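You operate a simulated robot arm through the tools that you are given. There is no shell and no other tool. Be economical: measure what you need, move in short steps, check, and stop when the job is done.

Carry out the task below with a simulated robot arm. There is one attempt and no reset: what you move stays moved.

JOB
Set the transfer end stop to the card's length and check with that bar.
Fine: free the stop's lever, slide it to the mark, clamp it, lay the length bar between stop and fence.
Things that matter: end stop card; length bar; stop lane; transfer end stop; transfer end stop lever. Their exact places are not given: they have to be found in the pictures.

It is judged by the outcome, as a careful person would: the job done as asked, and still so three seconds after it is handed in. It fails if anything else is knocked over, pushed out of place, dropped, spilled or broken.

ROBOT AND FRAMES
A 6-joint arm with a fingered hand, on a carriage that runs on a rail from [107.7, -1.1] to [-106.3, 1.1] (x, y) and turns from -230 to 102 degrees about z. Base frame: it is fixed where the carriage stands at the start and does not move with it; the origin is on the floor, on the carriage's upright axis, x ahead of it, y to its left, z up. Readings come in cm, degrees, newtons and seconds.
Its first joint turns from -166.0 to 166.0 degrees. Places, roughly: end stop card [70, -80, 90]; stop lane [30, -70, 90]; transfer end stop [60, -60, 90]; transfer end stop lever [60, -50, 100]. Payload 4 kg.
The tool frame sits at the grasp point between the pads (the TCP): z along the fingers, y along the line on which they close. The tips reach 2.6 cm beyond it. The gripper opens to 13.2 cm. The gripper's body begins 7.3 cm behind the TCP. The gripper is a hand of 4 fingers: y runs from the thumb to the fingers, the wrist lies at [0, 0, -23.9] in the tool frame, and closing takes about 1.5 s.
Orientation is that of the tool frame in the base frame, as a unit quaternion [x, y, z, w]. With the fingers straight down and closing along the base's y, the tool's x points along the base's -x, its y along +y and its z along -z.

CONTROLS
- The arm moves only by the tool send_rows. Its argument "deltas" is text: rows parted by semicolons, each of 7 numbers parted by spaces: the gripper command, from -1 (shut) to 1 (fully open), values between in proportion, then the shift along the tool's x, y, z in units of 50 mm (1.0 is 50 mm), then the turn, a rotation vector about the tool's x, y, z in units of 8 degrees (1.0 is 8 degrees). In form: hand x y z wx wy wz; .... A call has 1 to 12 rows; each row shifts and turns the commanded pose from where the row before left it, along the tool's axes as they then stand. A call with a number of a shift or a turn outside -1 to 1 is refused whole. A row lasts 0.2 s, in which the tool goes at most 5 cm and 8.6 degrees; a call with a longer step from one row to the next is refused whole, and so is a gripper value outside its range. Where a pose cannot be reached the arm comes as near as it can. A force on the tool above 40 N (or 10 N above the force at the start of the call, whichever is more), or a blocked arm, ends the call early, and 0.2 s more pass. Each finger travels about 4.5 cm/s and halts on what it meets, pressing with about 32 N; the grip force reading is that of the motor and also rises with nothing between the fingers. The clock runs only during rows and for 0.2 s after the last one: add rows that do not move to give the fingers time. The reply holds the time, the measured pose of the TCP, the force on the tool along the base axes, the opening and the grip force, in the units named above and with some noise, with the torque about the TCP (base axes, N m) and any sound that the robot's microphone picked up.
- Cameras (640 x 400 px; columns grow to the right, rows downward): "scene" is now at [17.45, 10.22, 154.84]; the picture's right is [-0.97, -0.23, 0.00], its down [-0.10, 0.42, -0.90] and it looks along [0.21, -0.87, -0.44] (base axes); focal length 280 px, centre (320, 200). "wrist" rides on the gripper at [6.8, 0.2, -9.7] in the tool frame; the picture's right is [-0.03, 1.00, 0.00], its down [-0.82, -0.02, -0.58] and it looks along [-0.58, -0.01, 0.82] (tool axes); focal length 270 px, centre (320, 200).
- grab_frame(camera): a new picture of that camera. It takes no simulated time.
- slide_trunk(by): slides the trunk up (or, below 0, down) by that many cm; the arm and the scene camera ride with it, the base frame stays. It gives what a move gives, with no picture.
- steer(legs): drives the robot by 1 to 6 legs, each [ahead, left, turn to the left] in cm, cm and degrees, along the robot's own axes; the way and the turn of a leg run together, so that a leg with both is an arc; at most 150 cm and 180 degrees a leg. The arm and the cameras ride along, it lands a little off, and it stops where it bumps. It keeps to its track: a leg is cut to what the track allows. It gives what a move gives.
- preshape(shape): the hand has 4 fingers and takes this shape, open, in about a second: jaw (thumb against the fingers, like two jaws); tri (thumb and two fingers); tip (a fingertip pinch); poke (one finger out to press); point (the index stretched); flat (the hand flat); cup (the hand cupped); fist (a fist). The gripper value then closes the fingers along that shape, each until it touches; the sizes above hold for jaw. It gives what a move gives, with no picture.
- aim_head(pan, tilt): turns the head with the scene camera to pan (to the left, within 143 degrees either way) and tilt (down, from -29 to 69), counted from straight ahead of the robot. It gives what a move gives.
- locate(camera, pixels): for up to 12 pixels [column, row] of the newest picture of that camera ("zoom" is the newest enlarged one), the place [x, y, z] in the base frame of the surface seen there, good to about 0.2 cm, but the place of the scene camera against the robot may be out by one fixed shift of up to 2.5 cm in any direction. It takes no simulated time.
- close_up(camera, box): a new picture of the part [left, top, right, bottom] of that camera's present view, enlarged. It takes no simulated time.
- job_done(): hands the job in; it is judged then, once.

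Keep the steps short. Do not move on a guess: measure, check each grasp and each placing, and mend mistakes. In all there are 80 turns and 68 pictures (those below and enlarged ones count). Leave the gripper open and the arm clear of the work at the hand-in unless told otherwise, and finish with a single line.

The tools are called after "Request:" as name(argument=value, ...) on one line, values as JSON. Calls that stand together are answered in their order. send_rows: Moves the arm, as the interface text tells. Its arguments: {"type":"object","properties":{"deltas":{"type":"string"}},"required":["deltas"]} The other tools are called the same way: slide_trunk (by) slides the trunk up or down; preshape (shape) gives the hand a shape; steer (legs) drives the base; aim_head (pan, tilt) turns the head that bears the scene camera; grab_frame (camera) takes a picture; locate (camera, pixels) gives the place of the surface under pixels of a picture; close_up (camera, box) takes an enlarged picture of a part of a camera's view; job_done () hands the job in.

At the start:

```text
clock: 0.0
position: [15.42, -42.95, 123.72]
tcp_rot: [0.0, 1.0, 0.0, 0.0]
ft_force: [0.0, 0.2, -0.1]
wrist_torque: [0.01, -0.02, 0.03]
width: 13.21
gripper_force: 0.0
shape: jaw
trunk travel left (down, up): [-52.5, 10.3]
robot x, y, heading: [-0.03, 0.21, -0.3]
head pan, tilt: [-76.4, 25.9]
```

scene: 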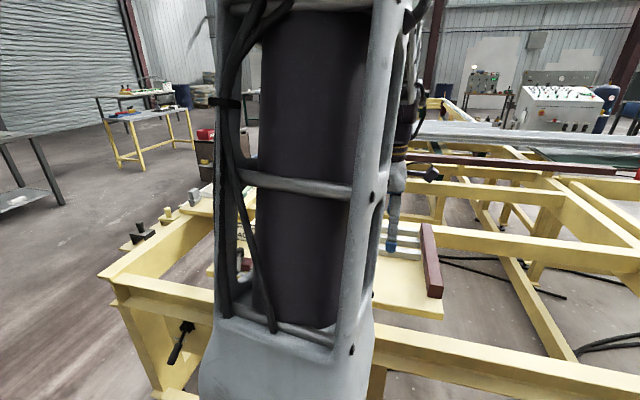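
wrist: 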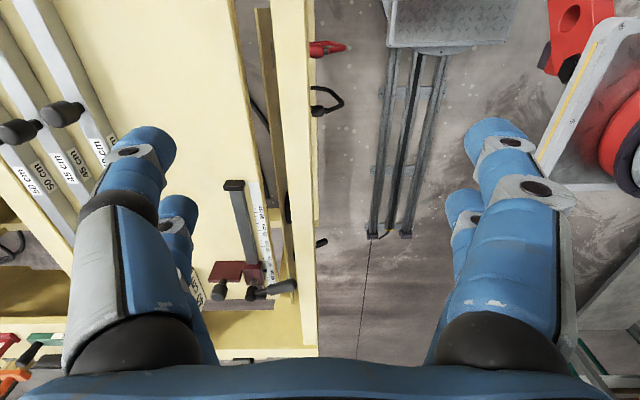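

I look closer at the lane and the bars in the wrist view, and at the table in the scene view.

Request:
close_up(camera="wrist", box=[180, 150, 340, 350])

Request:
close_up(camera="wrist", box=[0, 60, 160, 260])

Request:
locate(camera="wrist", pixels=[[234, 185], [240, 250], [230, 270], [262, 230], [252, 270], [285, 288], [220, 290], [302, 250], [15, 133], [64, 113], [45, 180], [150, 60]])

```text
2.00 times, centred on (260, 250) of wrist
```

zoom: 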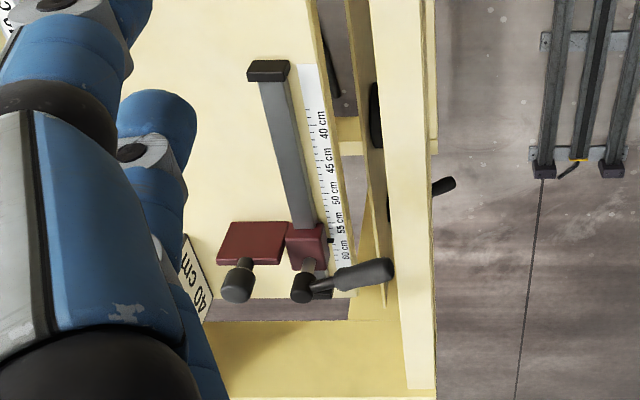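

```text
2.00 times, centred on (80, 160) of wrist
```

zoom: 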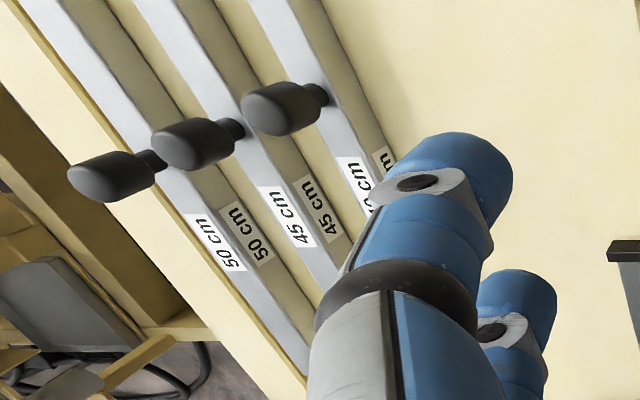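

```text
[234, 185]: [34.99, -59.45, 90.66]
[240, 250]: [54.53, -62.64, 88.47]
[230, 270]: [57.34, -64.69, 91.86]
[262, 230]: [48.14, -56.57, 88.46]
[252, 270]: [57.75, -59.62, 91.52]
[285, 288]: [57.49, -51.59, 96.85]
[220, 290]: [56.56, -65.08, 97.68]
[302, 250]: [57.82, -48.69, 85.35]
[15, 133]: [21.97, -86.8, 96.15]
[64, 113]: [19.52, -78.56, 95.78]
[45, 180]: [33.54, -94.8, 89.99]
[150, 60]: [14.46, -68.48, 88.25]
```

The stop is red, near x≈57, with a lever and a knob; a card seems to read 40 cm but a finger covers it. I move the hand 15 cm to -y to see better.

Request:
send_rows(deltas="1 0 -0.8 0 0 0 0;1 0 -0.8 0 0 0 0;1 0 -0.8 0 0 0 0;1 0 -0.8 0 0 0 0;1 0 0 0 0 0 0")

Request:
grab_frame(camera="wrist")

Request:
grab_frame(camera="scene")

```text
clock: 1.2
position: [14.02, -58.78, 123.72]
tcp_rot: [-0.005, 1.0, 0.0, 0.004]
ft_force: [0.0, 0.5, 0.7]
wrist_torque: [0.03, 0.0, -0.01]
width: 13.19
gripper_force: 0.0
shape: jaw
out of reach, approached as far as the arm can: row 2, 3, 4
trunk travel left (down, up): [-52.5, 10.3]
robot x, y, heading: [-0.04, -0.08, 0.2]
head pan, tilt: [-76.4, 25.9]
```

```text
63 pictures are left
```

wrist: 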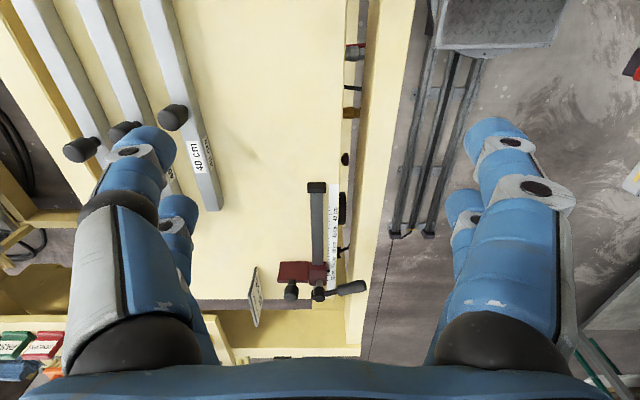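

```text
62 pictures are left
```

scene: 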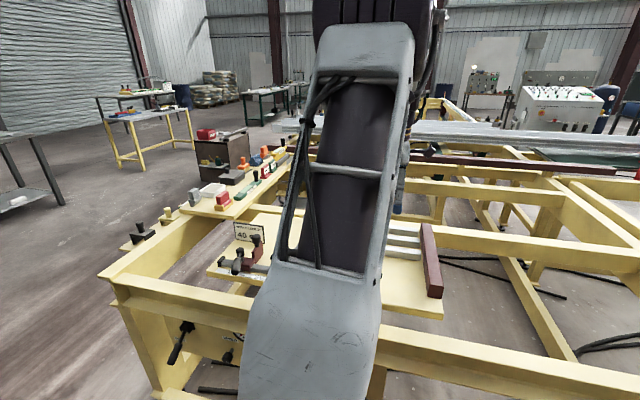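

The card is visible now at (249,233) in the scene. I enlarge it and the fence region.

Request:
close_up(camera="scene", box=[200, 210, 290, 290])

Request:
locate(camera="scene", pixels=[[433, 292], [424, 280], [427, 226], [249, 233], [422, 255], [228, 272], [405, 245], [255, 239]])

Request:
locate(camera="wrist", pixels=[[316, 187], [320, 265], [327, 270], [300, 270], [318, 292], [345, 289], [360, 287], [292, 290], [172, 117], [213, 195], [170, 30], [333, 220]])

```text
5.00 times, centred on (245, 250) of scene
```

zoom: 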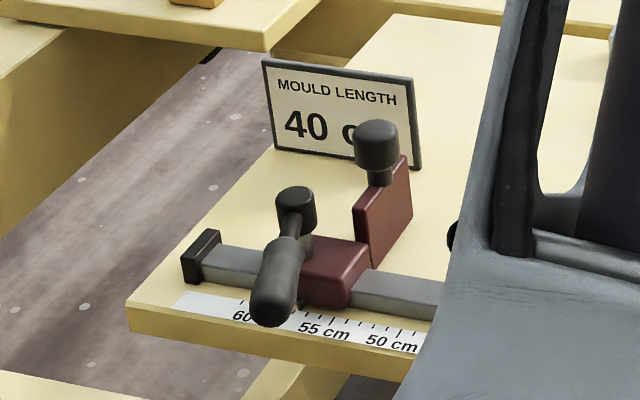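

```text
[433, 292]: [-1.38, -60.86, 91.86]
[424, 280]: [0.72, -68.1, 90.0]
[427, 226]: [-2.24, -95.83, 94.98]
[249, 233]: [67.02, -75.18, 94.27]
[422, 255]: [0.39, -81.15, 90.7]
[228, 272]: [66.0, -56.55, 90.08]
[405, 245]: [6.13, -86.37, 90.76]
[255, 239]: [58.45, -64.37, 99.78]
```

```text
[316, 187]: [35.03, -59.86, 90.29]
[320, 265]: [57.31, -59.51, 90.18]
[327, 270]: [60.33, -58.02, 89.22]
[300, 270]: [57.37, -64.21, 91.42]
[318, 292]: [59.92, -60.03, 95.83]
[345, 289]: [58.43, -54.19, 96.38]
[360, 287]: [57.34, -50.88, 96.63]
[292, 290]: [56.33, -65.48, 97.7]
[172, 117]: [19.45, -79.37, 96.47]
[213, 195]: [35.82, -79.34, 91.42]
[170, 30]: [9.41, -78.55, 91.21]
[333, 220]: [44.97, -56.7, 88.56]
```

The card says 40 cm, and the matching bar is the one with its knob near (19.5,-79,96). I bring the hand to about x=36, lower, so the wrist camera looks straight at the stop and its scale.

Request:
send_rows(deltas="1 0 0 0.8 0 0 0;1 -0.6 0 0.8 0 0 0;1 -0.8 0 0.4 0 0 0;1 -0.8 0 0 0 0 0;1 -0.8 0 0 0 0 0;1 -0.8 0 0 0 0 0;1 0 0 0 0 0 0")

Request:
grab_frame(camera="wrist")

Request:
close_up(camera="wrist", box=[240, 100, 400, 300])

Request:
grab_frame(camera="scene")

```text
clock: 2.8
position: [20.6, -57.28, 112.86]
tcp_rot: [-0.026, 0.999, -0.005, 0.031]
ft_force: [-0.1, 0.0, 0.2]
wrist_torque: [0.0, 0.0, -0.01]
width: 13.17
gripper_force: 0.0
shape: jaw
out of reach, approached as far as the arm can: row 2, 3, 4, 5, 6
trunk travel left (down, up): [-52.5, 10.3]
robot x, y, heading: [0.25, 0.21, 0.0]
head pan, tilt: [-76.4, 25.9]
```

```text
60 pictures are left
```

wrist: 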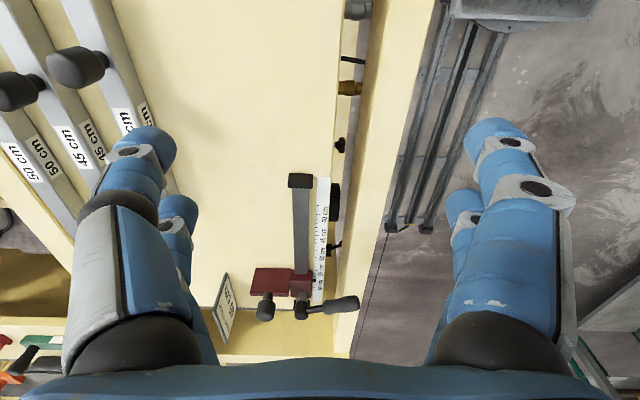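

```text
2.00 times, centred on (320, 200) of wrist
```

zoom: 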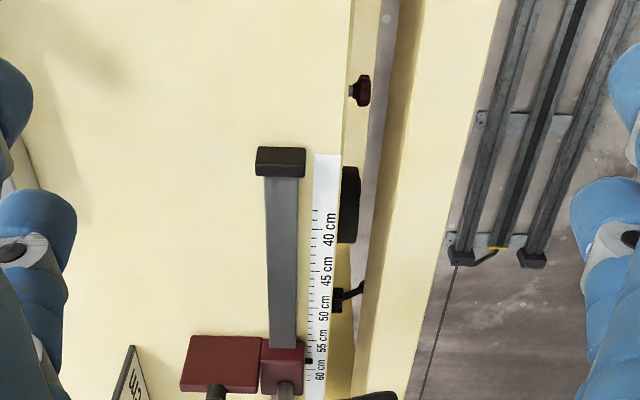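

```text
58 pictures are left
```

scene: 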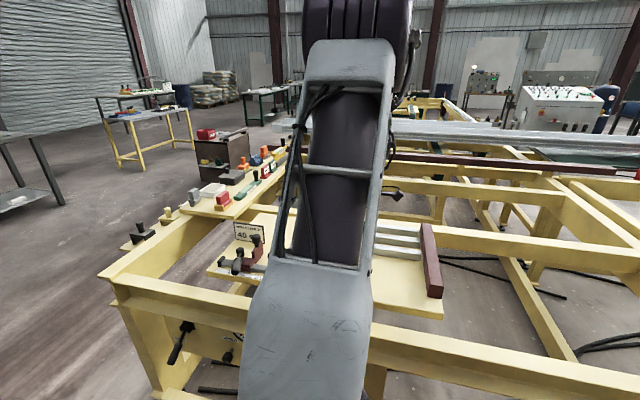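

The arm reported a limit early. I test small single steps to learn what limits it: first straighten the tool with a small move down.

Request:
send_rows(deltas="1 0 0 0.3 0 0 0;1 0 0 0 0 0 0;1 0 0 0 0 0 0")

Request:
send_rows(deltas="1 -0.5 0 0 0 0 0;1 0 0 0 0 0 0;1 0 0 0 0 0 0")

```text
clock: 3.6
position: [19.63, -57.43, 111.28]
tcp_rot: [-0.023, 0.999, -0.004, 0.025]
ft_force: [-0.2, 0.2, 0.3]
wrist_torque: [0.01, -0.03, -0.01]
width: 13.22
gripper_force: 0.0
shape: jaw
out of reach, approached as far as the arm can: row 1
trunk travel left (down, up): [-52.5, 10.3]
robot x, y, heading: [0.22, -0.18, -0.2]
head pan, tilt: [-76.4, 25.9]
```

```text
clock: 4.4
position: [20.62, -56.9, 111.03]
tcp_rot: [-0.025, 0.999, -0.005, 0.03]
ft_force: [0.5, -0.7, 0.0]
wrist_torque: [0.0, 0.03, -0.01]
width: 13.21
gripper_force: 0.0
shape: jaw
out of reach, approached as far as the arm can: row 1
trunk travel left (down, up): [-52.5, 10.3]
robot x, y, heading: [0.39, -0.03, -0.0]
head pan, tilt: [-76.4, 25.9]
```

The limit is a radius of about 60 cm at this trunk height. I raise the hand 10 cm and lower the trunk by 18, which should give reach.

Request:
send_rows(deltas="1 0.3 0 -0.7 0 0 0;1 0 0 -0.7 0 0 0;1 0 0 -0.7 0 0 0;1 0 0 0 0 0 0")

Request:
slide_trunk(by=-12)

Request:
send_rows(deltas="1 0 0 -0.7 0 0 0;1 0 0 -0.7 0 0 0;1 0 0 0 0 0 0")

Request:
slide_trunk(by=-10)

Request:
send_rows(deltas="1 -0.7 0 0 0 0 0;1 -0.7 0 0 0 0 0;1 -0.7 0 0 0 0 0;1 0 0 0 0 0 0;1 0 0 0 0 0 0")

```text
clock: 5.4
position: [18.48, -56.73, 121.47]
tcp_rot: [-0.022, 0.999, -0.003, 0.024]
ft_force: [0.0, -0.3, -0.1]
wrist_torque: [0.01, -0.02, 0.0]
width: 13.21
gripper_force: 0.1
shape: jaw
trunk travel left (down, up): [-52.5, 10.3]
robot x, y, heading: [-0.28, 0.09, -0.2]
head pan, tilt: [-76.4, 25.9]
```

```text
clock: 6.9
position: [18.65, -56.92, 109.47]
tcp_rot: [-0.017, 1.0, -0.004, 0.02]
ft_force: [0.3, 0.7, 0.6]
wrist_torque: [-0.04, 0.0, 0.0]
width: 13.18
gripper_force: 0.1
shape: jaw
trunk travel left (down, up): [-40.5, 22.3]
robot x, y, heading: [0.08, 0.14, -0.0]
head pan, tilt: [-76.4, 25.9]
```

```text
clock: 7.7
position: [18.57, -57.0, 116.59]
tcp_rot: [-0.017, 1.0, -0.004, 0.02]
ft_force: [-0.2, 0.6, 0.1]
wrist_torque: [-0.02, 0.01, -0.02]
width: 13.17
gripper_force: 0.1
shape: jaw
trunk travel left (down, up): [-40.5, 22.3]
robot x, y, heading: [-0.02, -0.16, -0.1]
head pan, tilt: [-76.4, 25.9]
```

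```text
clock: 9.0
position: [18.31, -56.75, 106.54]
tcp_rot: [-0.018, 1.0, -0.003, 0.02]
ft_force: [0.9, 0.5, 0.1]
wrist_torque: [-0.04, 0.01, -0.02]
width: 13.19
gripper_force: 0.1
shape: jaw
trunk travel left (down, up): [-30.5, 32.3]
robot x, y, heading: [0.11, -0.16, -0.3]
head pan, tilt: [-76.4, 25.9]
```

```text
clock: 10.2
position: [28.11, -56.58, 106.88]
tcp_rot: [-0.023, 0.999, -0.003, 0.024]
ft_force: [-0.1, 0.5, -0.1]
wrist_torque: [-0.02, 0.01, 0.03]
width: 13.18
gripper_force: 0.1
shape: jaw
out of reach, approached as far as the arm can: row 3
trunk travel left (down, up): [-30.5, 32.3]
robot x, y, heading: [-0.37, -0.32, 0.2]
head pan, tilt: [-76.4, 25.9]
```

Reach grew a little. I keep going: raise the hand, lower the trunk further, then test reach.

Request:
send_rows(deltas="1 0 0 -0.8 0 0 0;1 0 0 -0.8 0 0 0;1 0 0 -0.8 0 0 0;1 0 0 -0.8 0 0 0;1 0 0 0 0 0 0")

Request:
slide_trunk(by=-18)

Request:
send_rows(deltas="1 -0.7 0 0 0 0 0;1 -0.7 0 0 0 0 0;1 -0.7 0 0 0 0 0;1 0 0 0 0 0 0;1 0 0 0 0 0 0")

```text
clock: 11.4
position: [26.68, -56.23, 122.86]
tcp_rot: [-0.022, 1.0, -0.003, 0.021]
ft_force: [-1.0, -0.7, 0.3]
wrist_torque: [0.03, -0.01, 0.01]
width: 13.19
gripper_force: 0.1
shape: jaw
out of reach, approached as far as the arm can: row 2
trunk travel left (down, up): [-30.5, 32.3]
robot x, y, heading: [0.02, -0.11, -0.3]
head pan, tilt: [-76.4, 25.9]
```

```text
clock: 13.4
position: [27.01, -56.3, 104.94]
tcp_rot: [-0.022, 1.0, -0.003, 0.022]
ft_force: [0.0, 0.9, -0.3]
wrist_torque: [0.01, 0.01, 0.02]
width: 13.19
gripper_force: 0.1
shape: jaw
trunk travel left (down, up): [-12.5, 50.3]
robot x, y, heading: [0.16, -0.06, -0.1]
head pan, tilt: [-76.4, 25.9]
```

```text
clock: 14.6
position: [28.66, -54.94, 104.56]
tcp_rot: [-0.034, 0.999, -0.005, 0.025]
ft_force: [-0.2, -0.3, -0.6]
wrist_torque: [0.02, 0.0, 0.0]
width: 13.21
gripper_force: 0.0
shape: jaw
out of reach, approached as far as the arm can: row 1, 2, 3
trunk travel left (down, up): [-12.5, 50.3]
robot x, y, heading: [-0.31, 0.21, 0.0]
head pan, tilt: [-76.4, 25.9]
```

The tests fit an arm mounted off the carriage's axis, so turning the robot to face the bench should give reach. I raise the trunk to clear everything, then turn right 45 degrees.

Request:
slide_trunk(by=20)

Request:
steer(legs=[[0, 0, -45]])

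Request:
aim_head(pan=-30, tilt=30)

Request:
grab_frame(camera="scene")

```text
clock: 16.8
position: [27.25, -54.87, 124.3]
tcp_rot: [-0.028, 0.999, -0.004, 0.023]
ft_force: [1.1, 0.2, 0.6]
wrist_torque: [-0.01, 0.01, 0.01]
width: 13.2
gripper_force: 0.1
shape: jaw
trunk travel left (down, up): [-32.5, 30.3]
robot x, y, heading: [0.2, -0.2, 0.2]
head pan, tilt: [-76.4, 25.9]
```

```text
clock: 19.2
position: [-19.36, -58.09, 124.31]
tcp_rot: [0.356, 0.934, -0.012, 0.019]
ft_force: [0.1, -0.4, 0.1]
wrist_torque: [0.05, 0.03, -0.01]
width: 13.19
gripper_force: 0.1
shape: jaw
trunk travel left (down, up): [-32.5, 30.3]
robot x, y, heading: [0.26, 0.16, -44.8]
head pan, tilt: [-76.4, 25.9]
```

```text
clock: 20.4
position: [-19.33, -58.1, 124.37]
tcp_rot: [0.355, 0.935, -0.013, 0.02]
ft_force: [0.1, -0.4, -0.5]
wrist_torque: [0.02, 0.02, 0.01]
width: 13.23
gripper_force: 0.0
shape: jaw
trunk travel left (down, up): [-32.5, 30.3]
robot x, y, heading: [-0.11, -0.04, -44.5]
head pan, tilt: [-30.0, 30.0]
```

```text
57 pictures are left
```

scene: 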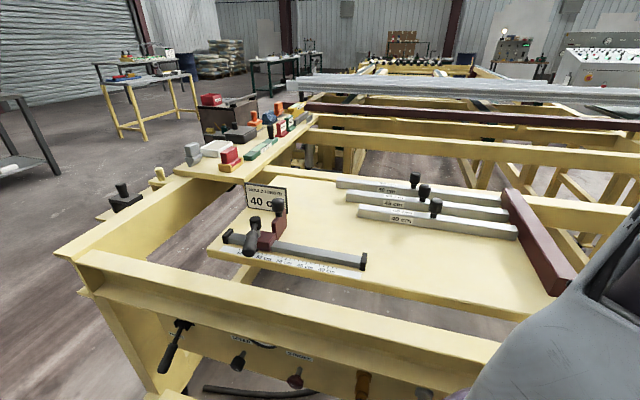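

Now the whole bench is in view. I enlarge the stop and lever, and measure the bar, fence, stop and scale.

Request:
close_up(camera="scene", box=[210, 180, 370, 280])

Request:
locate(camera="scene", pixels=[[516, 230], [358, 210], [436, 205], [437, 213], [511, 216], [553, 290], [505, 193], [283, 236], [262, 240], [278, 205], [254, 222], [364, 261]])

Request:
close_up(camera="scene", box=[350, 160, 580, 300])

```text
4.00 times, centred on (290, 230) of scene
```

zoom: 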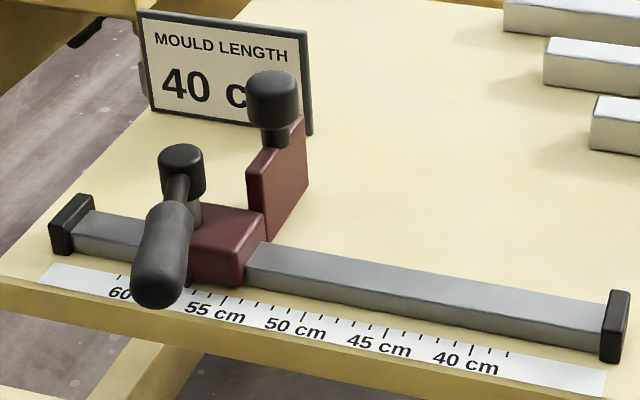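

```text
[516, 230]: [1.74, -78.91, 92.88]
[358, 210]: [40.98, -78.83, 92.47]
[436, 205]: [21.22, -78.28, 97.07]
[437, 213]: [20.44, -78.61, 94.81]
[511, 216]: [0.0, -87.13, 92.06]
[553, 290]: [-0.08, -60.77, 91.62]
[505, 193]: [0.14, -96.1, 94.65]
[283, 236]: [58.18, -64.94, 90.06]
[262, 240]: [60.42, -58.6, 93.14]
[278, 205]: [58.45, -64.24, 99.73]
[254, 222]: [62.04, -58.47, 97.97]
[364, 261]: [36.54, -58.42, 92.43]
```

```text
2.78 times, centred on (465, 230) of scene
```

zoom: 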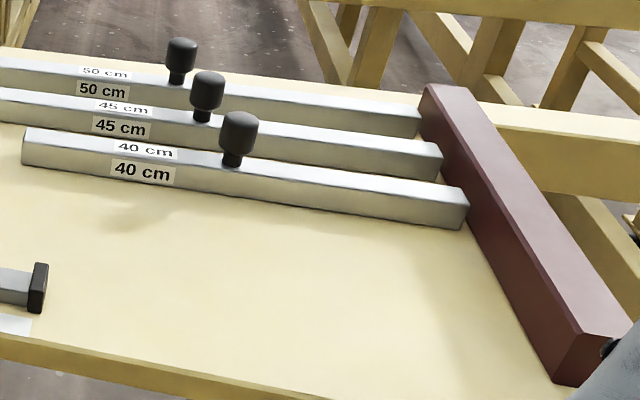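

The stop, lever, bar and fence are all clear. Now I swing the hand 30 cm to +x (staying at z 124) before turning the robot to face the bench.

Request:
send_rows(deltas="1 -0.748 0.664 0 0 0 0;1 -0.748 0.664 0 0 0 0;1 -0.748 0.664 0 0 0 0;1 -0.748 0.664 0 0 0 0;1 -0.748 0.664 0 0 0 0;1 -0.748 0.664 0 0 0 0;1 -0.748 0.664 0 0 0 0;1 0 0 0 0 0 0")

Request:
steer(legs=[[0, 0, -45]])

Request:
steer(legs=[[0, 35, 0]])

Request:
aim_head(pan=0, tilt=40)

Request:
grab_frame(camera="scene")

```text
clock: 22.4
position: [-0.71, -42.63, 121.06]
tcp_rot: [0.354, 0.934, 0.023, 0.041]
ft_force: [0.2, 1.4, -0.3]
wrist_torque: [-0.04, -0.03, -0.02]
width: 13.18
gripper_force: 0.0
shape: jaw
out of reach, approached as far as the arm can: row 1, 2, 3, 4, 5, 6, 7
trunk travel left (down, up): [-32.5, 30.3]
robot x, y, heading: [-0.42, -0.21, -44.8]
head pan, tilt: [-30.0, 30.0]
stopped in row 8: the arm was blocked; the commanded pose is now the measured one
```

```text
clock: 24.9
position: [-30.85, -29.73, 121.1]
tcp_rot: [0.685, 0.727, 0.005, 0.046]
ft_force: [-0.6, 0.9, 1.1]
wrist_torque: [-0.01, -0.01, 0.01]
width: 13.17
gripper_force: 0.1
shape: jaw
trunk travel left (down, up): [-32.5, 30.3]
robot x, y, heading: [0.18, -0.12, -90.0]
head pan, tilt: [-30.0, 30.0]
```

```text
clock: 27.1
position: [3.53, -30.48, 121.07]
tcp_rot: [0.681, 0.731, 0.005, 0.046]
ft_force: [-0.2, 0.8, -0.2]
wrist_torque: [0.04, -0.01, -0.02]
width: 13.18
gripper_force: 0.0
shape: jaw
trunk travel left (down, up): [-32.5, 30.3]
robot x, y, heading: [33.83, -0.1, -89.2]
head pan, tilt: [-30.0, 30.0]
```

```text
clock: 28.0
position: [3.51, -30.45, 121.07]
tcp_rot: [0.681, 0.731, 0.005, 0.046]
ft_force: [-0.1, 0.1, -0.1]
wrist_torque: [0.01, 0.01, 0.0]
width: 13.2
gripper_force: 0.0
shape: jaw
trunk travel left (down, up): [-32.5, 30.3]
robot x, y, heading: [33.72, 0.23, -89.1]
head pan, tilt: [0.0, 40.0]
```

```text
54 pictures are left
```

scene: 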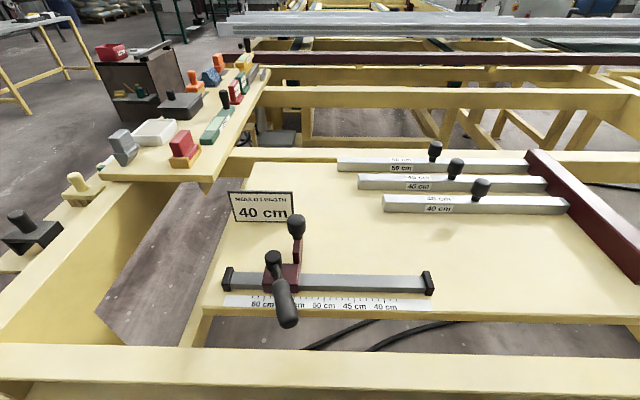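

Clear view of all parts. The hand is at (3.5,-30.5); I level it and move it 24 cm ahead (base -y), then 24 cm to +x, staying high.

Request:
send_rows(deltas="1 -0.8 0 0 0.26 0.2 0.25;1 -0.8 0 0 0.26 0.2 0.25;1 -0.8 0 0 0 0 0;1 -0.8 0 0 0 0 0;1 -0.8 0 0 0 0 0;1 -0.8 0 0 0 0 0;1 0 0 0 0 0 0")

Request:
send_rows(deltas="1 0 0.8 0 0 0 0;1 0 0.8 0 0 0 0;1 0 0.8 0 0 0 0;1 0 0.8 0 0 0 0;1 0 0.8 0 0 0 0;1 0 0.8 0 0 0 0;1 0 0.8 0 0 0 0;1 0 0.8 0 0 0 0;1 0 0 0 0 0 0")

```text
clock: 29.6
position: [4.61, -27.3, 121.03]
tcp_rot: [0.706, 0.708, -0.001, 0.002]
ft_force: [0.5, 0.3, 0.1]
wrist_torque: [0.02, 0.01, -0.02]
width: 13.21
gripper_force: 0.1
shape: jaw
out of reach, approached as far as the arm can: row 1, 2, 3, 4, 5, 6
trunk travel left (down, up): [-32.5, 30.3]
robot x, y, heading: [34.01, -0.58, -89.4]
head pan, tilt: [0.0, 40.0]
```

```text
clock: 30.4
position: [11.44, -26.56, 116.72]
tcp_rot: [0.706, 0.701, 0.053, 0.083]
ft_force: [0.3, -0.2, -0.6]
wrist_torque: [0.0, 0.03, 0.01]
width: 13.21
gripper_force: 0.0
shape: jaw
trunk travel left (down, up): [-32.5, 30.3]
robot x, y, heading: [33.77, -0.36, -89.0]
head pan, tilt: [0.0, 40.0]
stopped in row 3: the arm was blocked; the commanded pose is now the measured one
```

The arm is blocked again, although the target is nearer than the stated reach. I look at the arm itself to understand its posture.

Request:
aim_head(pan=-55, tilt=35)

Request:
grab_frame(camera="scene")

Request:
grab_frame(camera="wrist")

```text
clock: 31.6
position: [11.5, -26.59, 116.68]
tcp_rot: [0.707, 0.701, 0.054, 0.082]
ft_force: [-0.2, -1.3, -0.6]
wrist_torque: [0.02, 0.0, 0.03]
width: 13.18
gripper_force: 0.1
shape: jaw
trunk travel left (down, up): [-32.5, 30.3]
robot x, y, heading: [33.98, -0.18, -89.4]
head pan, tilt: [-55.0, 35.0]
```

```text
53 pictures are left
```

scene: 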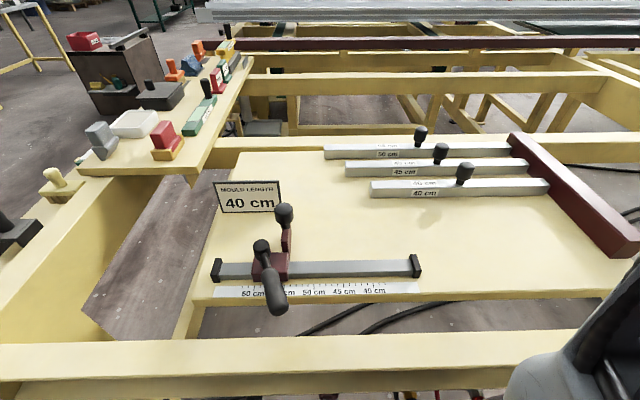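

```text
52 pictures are left
```

wrist: 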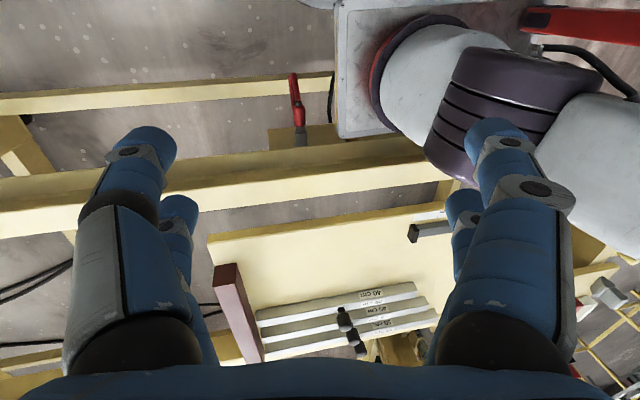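

The wrist picture shows the arm's shoulder (purple band, upper right). I measure where it is.

Request:
locate(camera="wrist", pixels=[[350, 80], [420, 80], [500, 70], [520, 110], [590, 150], [380, 80], [300, 110], [230, 275], [420, 230]])

Request:
locate(camera="scene", pixels=[[590, 360], [620, 320], [415, 265], [570, 180]])

```text
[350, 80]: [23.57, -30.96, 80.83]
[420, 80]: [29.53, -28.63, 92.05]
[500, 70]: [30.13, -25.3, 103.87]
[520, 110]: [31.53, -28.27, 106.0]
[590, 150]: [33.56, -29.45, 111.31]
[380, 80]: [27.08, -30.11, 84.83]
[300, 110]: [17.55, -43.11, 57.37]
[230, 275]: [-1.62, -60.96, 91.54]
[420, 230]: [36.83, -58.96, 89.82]
```

```text
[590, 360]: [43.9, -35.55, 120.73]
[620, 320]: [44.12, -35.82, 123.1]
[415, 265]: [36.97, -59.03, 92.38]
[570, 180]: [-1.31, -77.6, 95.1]
```

The arm is mounted about 35 cm ahead of the carriage axis, and all stops happened at one arm-to-tool angle, so a joint limit (first joint or wrist) is being hit. I back off to -x, level the tool, and yaw it to test which one it is.

Request:
send_rows(deltas="1 0 -0.5 0 0.68 0.15 0;1 0 -0.5 0 0.68 0.15 0;1 0 -0.5 0 0 0 0;1 0 0 0 0 0 -0.9;1 0 0 0 0 0 -0.9;1 0 0 0 0 0 -0.9;1 0 0 0 0 0 -0.9;1 0 0 0 0 0 -0.9;1 0 0 0 0 0 0;1 0 0 0 0 0 0")

```text
clock: 33.8
position: [4.17, -26.54, 116.23]
tcp_rot: [0.457, 0.889, 0.001, -0.004]
ft_force: [0.1, -0.9, 0.4]
wrist_torque: [-0.02, -0.02, -0.02]
width: 13.2
gripper_force: 0.1
shape: jaw
trunk travel left (down, up): [-32.5, 30.3]
robot x, y, heading: [34.03, -0.31, -89.2]
head pan, tilt: [-55.0, 35.0]
```

Yaw moved freely. Now I try the move ahead (base -y) again.

Request:
send_rows(deltas="1 -0.65 -0.466 0 0 0 0;1 -0.65 -0.466 0 0 0 0;1 -0.65 -0.466 0 0 0 0;1 -0.65 -0.466 0 0 0 0;1 0 0 0 0 0 0")

```text
clock: 35.0
position: [4.1, -42.78, 116.13]
tcp_rot: [0.458, 0.889, 0.001, -0.004]
ft_force: [-1.1, 0.5, -0.2]
wrist_torque: [-0.01, 0.04, -0.01]
width: 13.19
gripper_force: 0.0
shape: jaw
trunk travel left (down, up): [-32.5, 30.3]
robot x, y, heading: [34.31, -0.42, -89.2]
head pan, tilt: [-55.0, 35.0]
```

Confirmed: it was a wrist limit, freed by the yaw. I yaw the tool on until its x points to -y (144 degrees more), in place.

Request:
send_rows(deltas="1 0 0 0 0 0 -1;1 0 0 0 0 0 -1;1 0 0 0 0 0 -1;1 0 0 0 0 0 -1;1 0 0 0 0 0 -1;1 0 0 0 0 0 -1;1 0 0 0 0 0 -1;1 0 0 0 0 0 -1;1 0 0 0 0 0 -1;1 0 0 0 0 0 -1;1 0 0 0 0 0 -1;1 0 0 0 0 0 -1")

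Request:
send_rows(deltas="1 0 0 0 0 0 -1;1 0 0 0 0 0 -1;1 0 0 0 0 0 -1;1 0 0 0 0 0 -1;1 0 0 0 0 0 -1;1 0 0 0 0 0 -1;1 0 0 0 0 0 0")

```text
clock: 37.6
position: [4.11, -42.59, 116.03]
tcp_rot: [-0.356, 0.934, 0.005, 0.0]
ft_force: [0.0, 0.4, 0.2]
wrist_torque: [0.01, -0.05, -0.01]
width: 13.19
gripper_force: 0.2
shape: jaw
trunk travel left (down, up): [-32.5, 30.3]
robot x, y, heading: [34.16, -0.48, -89.1]
head pan, tilt: [-55.0, 35.0]
```

```text
clock: 39.2
position: [4.06, -42.65, 116.01]
tcp_rot: [-0.705, 0.71, 0.004, 0.001]
ft_force: [-0.2, 1.2, 0.0]
wrist_torque: [0.0, 0.01, 0.01]
width: 13.2
gripper_force: 0.0
shape: jaw
trunk travel left (down, up): [-32.5, 30.3]
robot x, y, heading: [34.03, -0.39, -89.3]
head pan, tilt: [-55.0, 35.0]
```

The tool now has x toward -y and y toward -x. I move ahead 20 cm, then +x 38 cm, to come above the lane, still at z 116.

Request:
send_rows(deltas="1 0.8 0 0 0 0 0;1 0.8 0 0 0 0 0;1 0.8 0 0 0 0 0;1 0.8 0 0 0 0 0;1 0 0 0 0 0 0")

Request:
send_rows(deltas="1 0 -0.8 0 0 0 0;1 0 -0.8 0 0 0 0;1 0 -0.8 0 0 0 0;1 0 -0.8 0 0 0 0;1 0 -0.8 0 0 0 0;1 0 -0.8 0 0 0 0;1 0 -0.8 0 0 0 0;1 0 -0.8 0 0 0 0;1 0 -0.8 0 0 0 0;1 0 -0.8 0 0 0 0;1 0 0 0 0 0 0")

Request:
grab_frame(camera="wrist")

Request:
aim_head(pan=0, tilt=40)

Request:
grab_frame(camera="scene")

```text
clock: 40.4
position: [4.01, -58.53, 115.96]
tcp_rot: [-0.704, 0.71, 0.006, -0.001]
ft_force: [0.0, 0.4, 0.2]
wrist_torque: [-0.04, -0.01, 0.01]
width: 13.18
gripper_force: 0.1
shape: jaw
trunk travel left (down, up): [-32.5, 30.3]
robot x, y, heading: [33.7, -0.17, -89.4]
head pan, tilt: [-55.0, 35.0]
```

```text
clock: 42.8
position: [44.01, -59.03, 115.64]
tcp_rot: [-0.704, 0.71, 0.005, -0.001]
ft_force: [0.0, -0.1, 0.2]
wrist_torque: [0.01, 0.01, -0.02]
width: 13.21
gripper_force: 0.0
shape: jaw
trunk travel left (down, up): [-32.5, 30.3]
robot x, y, heading: [33.63, -0.24, -89.1]
head pan, tilt: [-55.0, 35.0]
```

```text
51 pictures are left
```

wrist: 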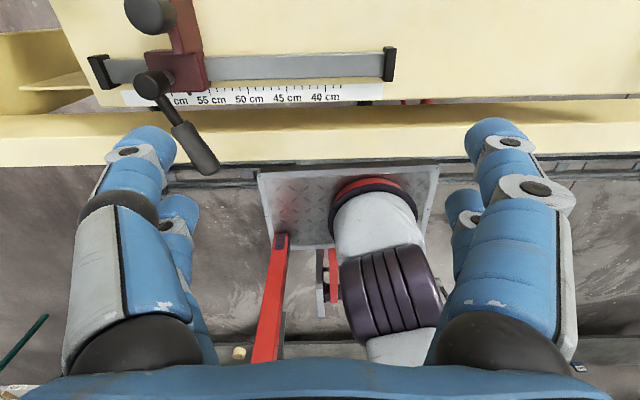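

```text
clock: 44.1
position: [43.88, -59.0, 115.71]
tcp_rot: [-0.704, 0.71, 0.006, -0.002]
ft_force: [0.9, -0.2, 0.6]
wrist_torque: [0.01, -0.02, 0.01]
width: 13.19
gripper_force: 0.0
shape: jaw
trunk travel left (down, up): [-32.5, 30.3]
robot x, y, heading: [33.76, -0.32, -89.2]
head pan, tilt: [0.0, 40.0]
```

```text
50 pictures are left
```

scene: 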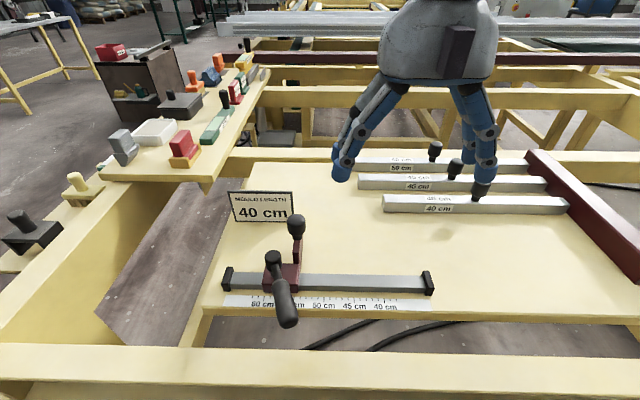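

Very good views. I measure the stop, lever and scale from the wrist camera (no fixed shift there).

Request:
close_up(camera="wrist", box=[80, 0, 400, 200])

Request:
locate(camera="wrist", pixels=[[150, 80], [160, 90], [175, 130], [195, 150], [210, 168], [150, 10], [190, 60], [203, 45], [207, 75], [322, 88], [247, 90], [390, 62]])

```text
2.00 times, centred on (240, 100) of wrist
```

zoom: 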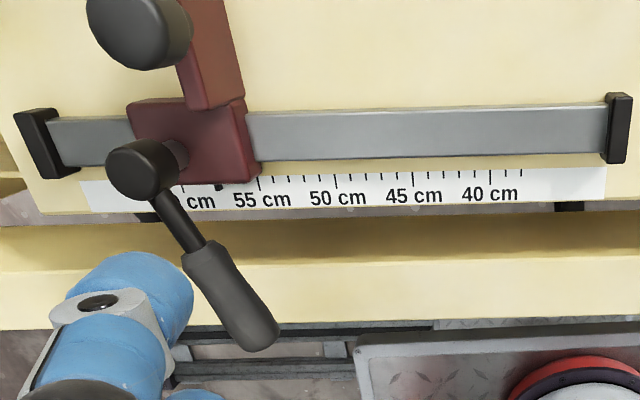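

```text
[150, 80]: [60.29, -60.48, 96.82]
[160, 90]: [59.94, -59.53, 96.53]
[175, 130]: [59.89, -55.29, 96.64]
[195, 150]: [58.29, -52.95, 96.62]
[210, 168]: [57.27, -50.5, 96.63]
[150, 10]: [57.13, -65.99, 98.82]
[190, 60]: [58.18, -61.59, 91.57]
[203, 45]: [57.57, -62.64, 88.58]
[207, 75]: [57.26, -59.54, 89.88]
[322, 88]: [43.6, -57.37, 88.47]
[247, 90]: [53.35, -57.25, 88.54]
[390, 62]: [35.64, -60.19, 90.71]
```

The lever handle runs from its pivot (60,-60) to its end (57,-50.5) at z≈96; pointer reads about 57. I bring the hand above the handle with a narrow opening of 5 cm and check before going down.

Request:
send_rows(deltas="0.2 -0.425 -0.675 0.45 0 0 0;-0.2 -0.425 -0.675 0.45 0 0 0;-0.2 -0.425 -0.675 0.45 0 0 0;-0.2 -0.425 -0.675 0.45 0 0 0;-0.2 0 0 0 0 0 0;-0.2 0 0 0 0 0 0;-0.2 0 0 0 0 0 0")

Request:
grab_frame(camera="wrist")

Request:
grab_frame(camera="scene")

```text
clock: 45.7
position: [57.48, -50.34, 106.63]
tcp_rot: [-0.704, 0.71, 0.005, -0.002]
ft_force: [0.4, -0.3, 0.0]
wrist_torque: [0.02, 0.03, 0.0]
width: 5.35
gripper_force: 0.1
shape: jaw
trunk travel left (down, up): [-32.5, 30.3]
robot x, y, heading: [33.68, -0.11, -89.2]
head pan, tilt: [0.0, 40.0]
```

```text
48 pictures are left
```

wrist: 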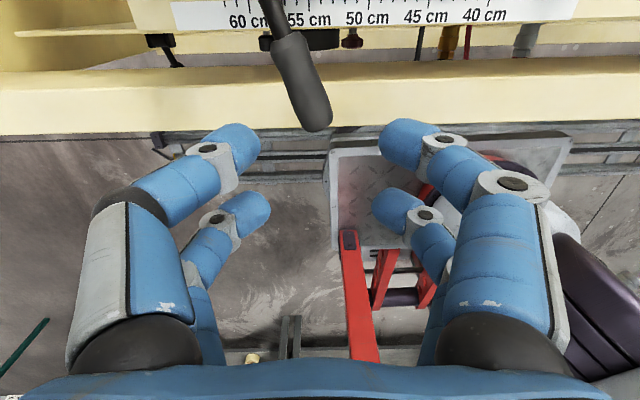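

```text
47 pictures are left
```

scene: 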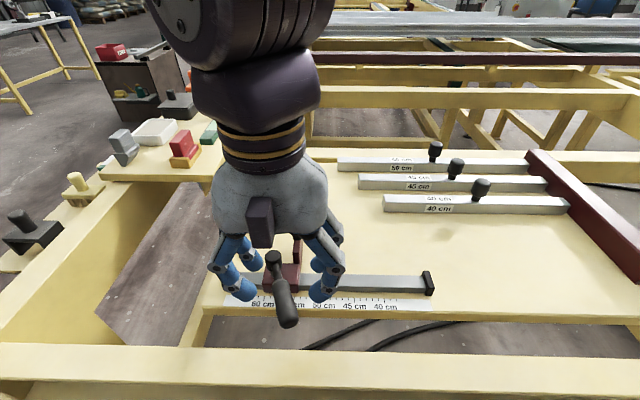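

I check where the four fingertips are relative to the handle.

Request:
locate(camera="wrist", pixels=[[245, 140], [395, 140], [258, 208], [385, 205], [316, 122], [295, 65]])

Request:
close_up(camera="scene", box=[180, 200, 380, 340])

```text
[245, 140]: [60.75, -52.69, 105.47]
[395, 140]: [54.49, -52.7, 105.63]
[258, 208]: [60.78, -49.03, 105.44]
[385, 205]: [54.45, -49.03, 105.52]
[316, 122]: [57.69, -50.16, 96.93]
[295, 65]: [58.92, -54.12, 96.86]
```

```text
2.86 times, centred on (280, 270) of scene
```

zoom: 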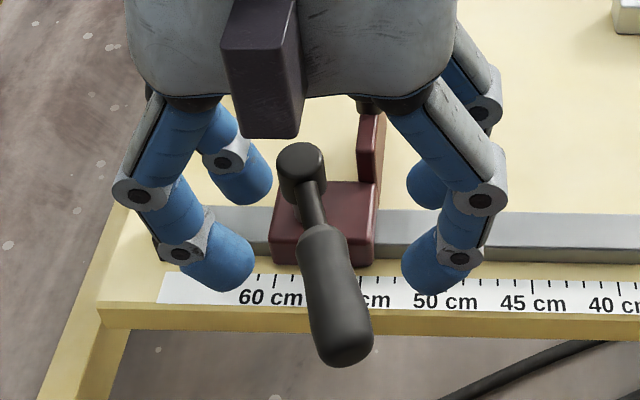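

The fingers straddle the handle well. I go down 10.5 cm so the handle lies between them.

Request:
send_rows(deltas="-0.2 0 0 0.5 0 0 0;-0.2 0 0 0.5 0 0 0;-0.2 0 0 0.5 0 0 0;-0.2 0 0 0.5 0 0 0;-0.2 0 0 0.1 0 0 0;-0.2 0 0 0 0 0 0")

Request:
close_up(camera="scene", box=[180, 200, 380, 340])

```text
clock: 47.1
position: [57.64, -50.54, 96.25]
tcp_rot: [-0.704, 0.71, 0.005, -0.001]
ft_force: [-0.1, 0.9, 0.1]
wrist_torque: [-0.04, -0.03, 0.0]
width: 5.3
gripper_force: 0.0
shape: jaw
trunk travel left (down, up): [-32.5, 30.3]
robot x, y, heading: [33.72, -0.45, -89.0]
head pan, tilt: [0.0, 40.0]
```

```text
2.86 times, centred on (280, 270) of scene
```

zoom: 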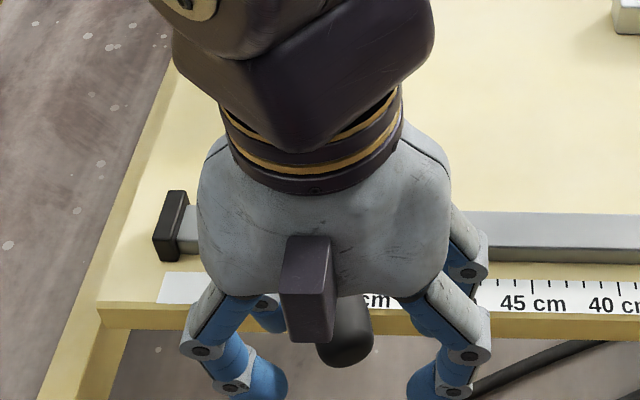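

No contact. Now I press the handle gently toward -x along its arc (counter-clockwise from above) and watch the force.

Request:
send_rows(deltas="-0.2 0.045 0.135 0 0 0 -0.5;-0.2 0.045 0.135 0 0 0 -0.5;-0.2 0.045 0.135 0 0 0 -0.5;-0.2 0.045 0.135 0 0 0 -0.5;-0.2 0 0 0 0 0 0")

```text
clock: 48.3
position: [54.82, -51.54, 96.26]
tcp_rot: [0.797, -0.604, -0.004, 0.001]
ft_force: [3.4, -1.1, 1.0]
wrist_torque: [0.01, -0.06, -0.06]
width: 5.47
gripper_force: 0.1
shape: jaw
trunk travel left (down, up): [-32.5, 30.3]
robot x, y, heading: [34.29, -0.65, -89.2]
head pan, tilt: [0.0, 40.0]
```

A light resistance of 3.4 N: the lever seems to be turning. I continue a further 24 degrees.

Request:
send_rows(deltas="-0.2 0.045 0.135 0 0 0 -0.5;-0.2 0.045 0.135 0 0 0 -0.5;-0.2 0.045 0.135 0 0 0 -0.5;-0.2 0.045 0.135 0 0 0 -0.5;-0.2 0.045 0.135 0 0 0 -0.5;-0.2 0.045 0.135 0 0 0 -0.5;-0.2 0 0 0 0 0 0")

Request:
grab_frame(camera="wrist")

```text
clock: 49.9
position: [51.72, -54.48, 96.11]
tcp_rot: [0.905, -0.426, -0.005, 0.0]
ft_force: [1.2, 0.7, -14.6]
wrist_torque: [-0.14, 0.48, 0.08]
width: 2.84
gripper_force: 32.5
shape: jaw
trunk travel left (down, up): [-32.5, 30.3]
robot x, y, heading: [33.75, -0.4, -89.2]
head pan, tilt: [0.0, 40.0]
```

```text
44 pictures are left
```

wrist: 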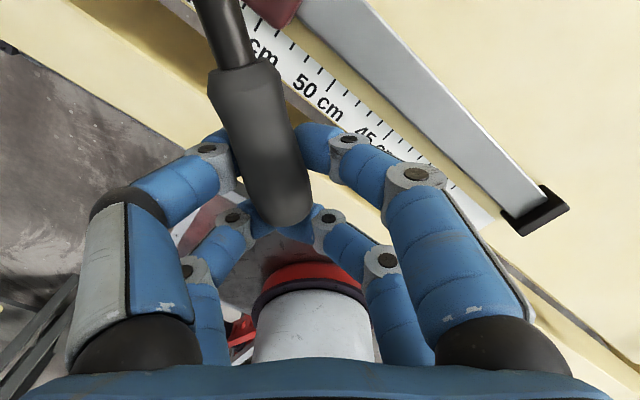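

The lever has turned about 40 degrees. The fingers have closed on the handle (2.8 cm) with a 14 N vertical load, so I open them and read again.

Request:
send_rows(deltas="0 0 0 0 0 0 0;0 0 0 0 0 0 0;0 0 0 0 0 0 0;0 0 0 0 0 0 0")

Request:
grab_frame(camera="wrist")

```text
clock: 50.9
position: [51.81, -54.48, 96.26]
tcp_rot: [0.904, -0.426, -0.004, 0.0]
ft_force: [0.2, 0.0, -0.8]
wrist_torque: [0.01, 0.0, -0.01]
width: 6.54
gripper_force: 0.1
shape: jaw
trunk travel left (down, up): [-32.5, 30.3]
robot x, y, heading: [33.97, -0.67, -89.3]
head pan, tilt: [0.0, 40.0]
```

```text
43 pictures are left
```

wrist: 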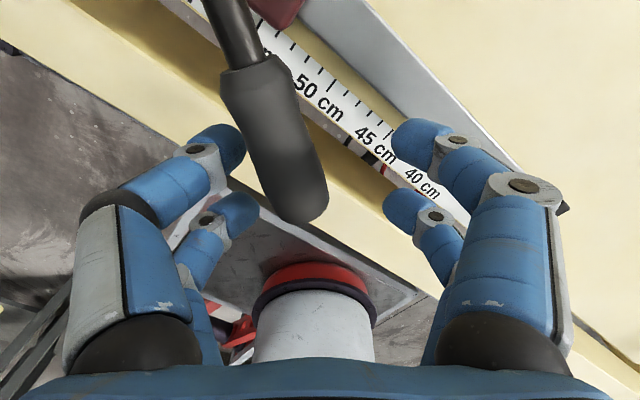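

The lever stays where it was put. I measure its angle.

Request:
locate(camera="wrist", pixels=[[305, 195], [262, 90], [232, 25], [240, 150], [395, 150]])

Request:
send_rows(deltas="0 0.045 0.135 0 0 0 -0.5;0 0.045 0.135 0 0 0 -0.5;0 0.045 0.135 0 0 0 -0.5;0 0.045 0.135 0 0 0 -0.5;0 0.045 0.135 0 0 0 -0.5;0 0.045 0.135 0 0 0 -0.5;0 0 0 0 0 0 0")

Request:
grab_frame(camera="wrist")

```text
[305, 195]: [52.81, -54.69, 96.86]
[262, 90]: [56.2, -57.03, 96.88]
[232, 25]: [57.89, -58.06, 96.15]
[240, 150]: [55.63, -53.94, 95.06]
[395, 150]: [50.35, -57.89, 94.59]
```

```text
clock: 52.5
position: [50.21, -58.33, 96.26]
tcp_rot: [0.974, -0.229, -0.005, -0.001]
ft_force: [1.0, 0.8, 0.1]
wrist_torque: [0.04, -0.02, 0.01]
width: 6.72
gripper_force: 0.1
shape: jaw
trunk travel left (down, up): [-32.5, 30.3]
robot x, y, heading: [33.94, -0.39, -89.1]
head pan, tilt: [0.0, 40.0]
```

```text
42 pictures are left
```

wrist: 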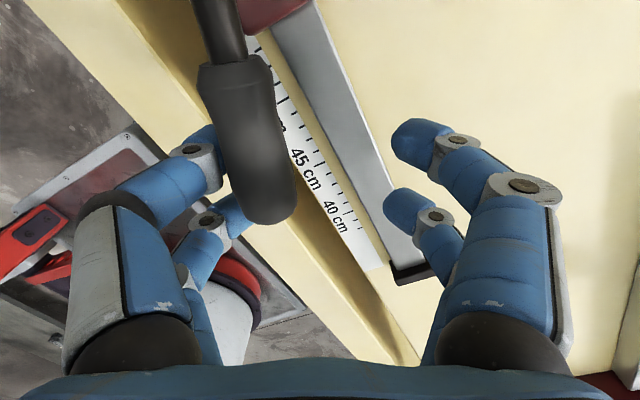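

Still light. I turn it about 24 degrees further to see whether it meets an end.

Request:
send_rows(deltas="0 0.045 0.135 0 0 0 -0.5;0 0.045 0.135 0 0 0 -0.5;0 0.045 0.135 0 0 0 -0.5;0 0.045 0.135 0 0 0 -0.5;0 0.045 0.135 0 0 0 -0.5;0 0.045 0.135 0 0 0 -0.5;0 0 0 0 0 0 0")

Request:
grab_frame(camera="wrist")

```text
clock: 54.1
position: [50.21, -62.68, 96.22]
tcp_rot: [1.0, -0.021, -0.005, -0.003]
ft_force: [1.4, 6.0, -1.4]
wrist_torque: [0.0, 0.0, 0.07]
width: 7.09
gripper_force: 0.1
shape: jaw
trunk travel left (down, up): [-32.5, 30.3]
robot x, y, heading: [33.92, -0.69, -89.2]
head pan, tilt: [0.0, 40.0]
```

```text
41 pictures are left
```

wrist: 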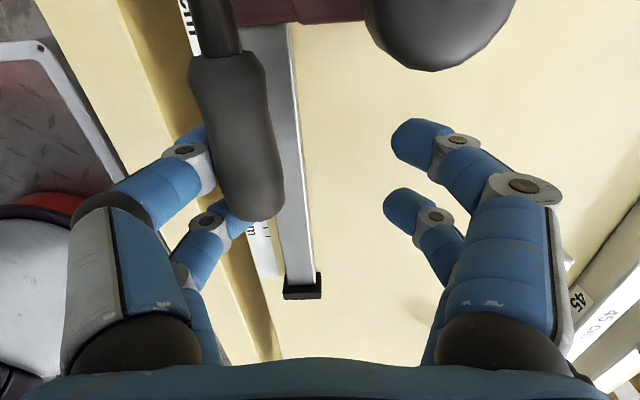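

Resistance rose to 6 N, so the lever is at its open end. I measure it, back off slightly and lift to z≈106.

Request:
locate(camera="wrist", pixels=[[255, 200], [225, 90], [215, 20], [440, 40], [320, 10]])

Request:
send_rows(deltas="0 0 -0.2 0 0 0 0;0 0 -0.1 -0.3 0 0 0;0 0 0 -0.6 0 0 0;0 0 0 -0.6 0 0 0;0 0 0 -0.6 0 0 0;0 0 0 0 0 0 0")

Request:
grab_frame(camera="wrist")

```text
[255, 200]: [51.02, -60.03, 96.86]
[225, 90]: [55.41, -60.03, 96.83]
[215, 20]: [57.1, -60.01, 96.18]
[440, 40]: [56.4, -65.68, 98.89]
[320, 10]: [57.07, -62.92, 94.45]
```

```text
clock: 55.5
position: [50.25, -61.25, 106.64]
tcp_rot: [1.0, -0.022, -0.004, -0.003]
ft_force: [0.8, -0.2, 1.2]
wrist_torque: [0.01, 0.02, -0.01]
width: 6.6
gripper_force: 0.0
shape: jaw
trunk travel left (down, up): [-32.5, 30.3]
robot x, y, heading: [33.88, -0.16, -89.0]
head pan, tilt: [0.0, 40.0]
```

```text
40 pictures are left
```

wrist: 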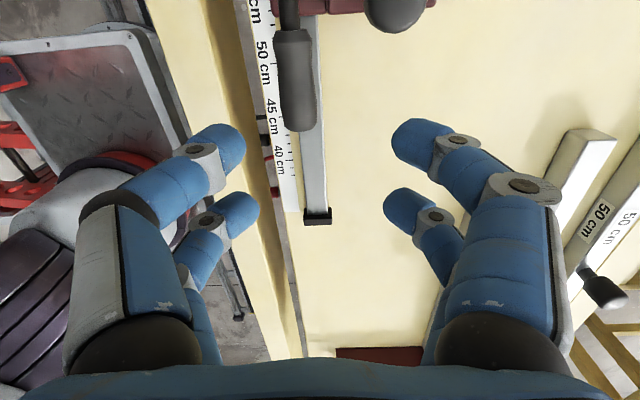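

The lever now points straight to -x (closed it was at about 107 degrees, now 180). For the slide I take the plate's knob at about (57,-65.6,98), closing along x; I yaw the tool back 87.5 degrees first.

Request:
send_rows(deltas="0 0 0 0 0 0 1;0 0 0 0 0 0 1;0 0 0 0 0 0 1;0 0 0 0 0 0 1;0 0 0 0 0 0 1;0 0 0 0 0 0 1;0 0 0 0 0 0 1;0 0 0 0 0 0 1;0 0 0 0 0 0 1;0 0 0 0 0 0 1;0 0 0 0 0 0 0.94;0 0 0 0 0 0 0")

Request:
grab_frame(camera="wrist")

```text
clock: 58.1
position: [50.25, -61.12, 106.62]
tcp_rot: [-0.706, 0.709, 0.004, -0.002]
ft_force: [-0.2, -0.2, 0.7]
wrist_torque: [-0.01, 0.03, -0.02]
width: 6.6
gripper_force: 0.0
shape: jaw
trunk travel left (down, up): [-32.5, 30.3]
robot x, y, heading: [33.89, -0.43, -89.5]
head pan, tilt: [0.0, 40.0]
```

```text
39 pictures are left
```

wrist: 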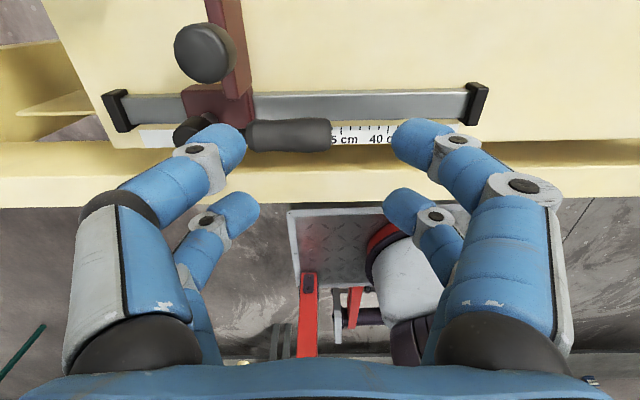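

I measure the knob, plate face and scale here.

Request:
locate(camera="wrist", pixels=[[205, 50], [190, 50], [222, 50], [205, 72], [240, 60], [255, 100], [247, 80], [249, 40], [235, 5], [376, 128], [340, 130], [475, 92]])

Request:
close_up(camera="wrist", box=[90, 0, 410, 200])

```text
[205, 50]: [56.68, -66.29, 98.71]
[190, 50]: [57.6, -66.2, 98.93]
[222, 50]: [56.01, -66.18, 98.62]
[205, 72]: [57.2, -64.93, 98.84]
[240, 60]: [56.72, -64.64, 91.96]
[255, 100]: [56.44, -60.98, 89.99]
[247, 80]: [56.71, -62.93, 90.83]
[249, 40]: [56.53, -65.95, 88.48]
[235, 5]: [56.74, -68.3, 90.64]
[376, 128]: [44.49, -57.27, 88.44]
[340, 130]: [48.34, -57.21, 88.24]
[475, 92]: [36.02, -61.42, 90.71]
```

```text
2.00 times, centred on (250, 100) of wrist
```

zoom: 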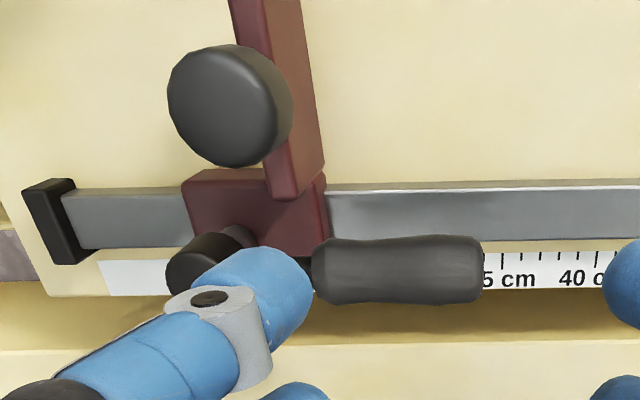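

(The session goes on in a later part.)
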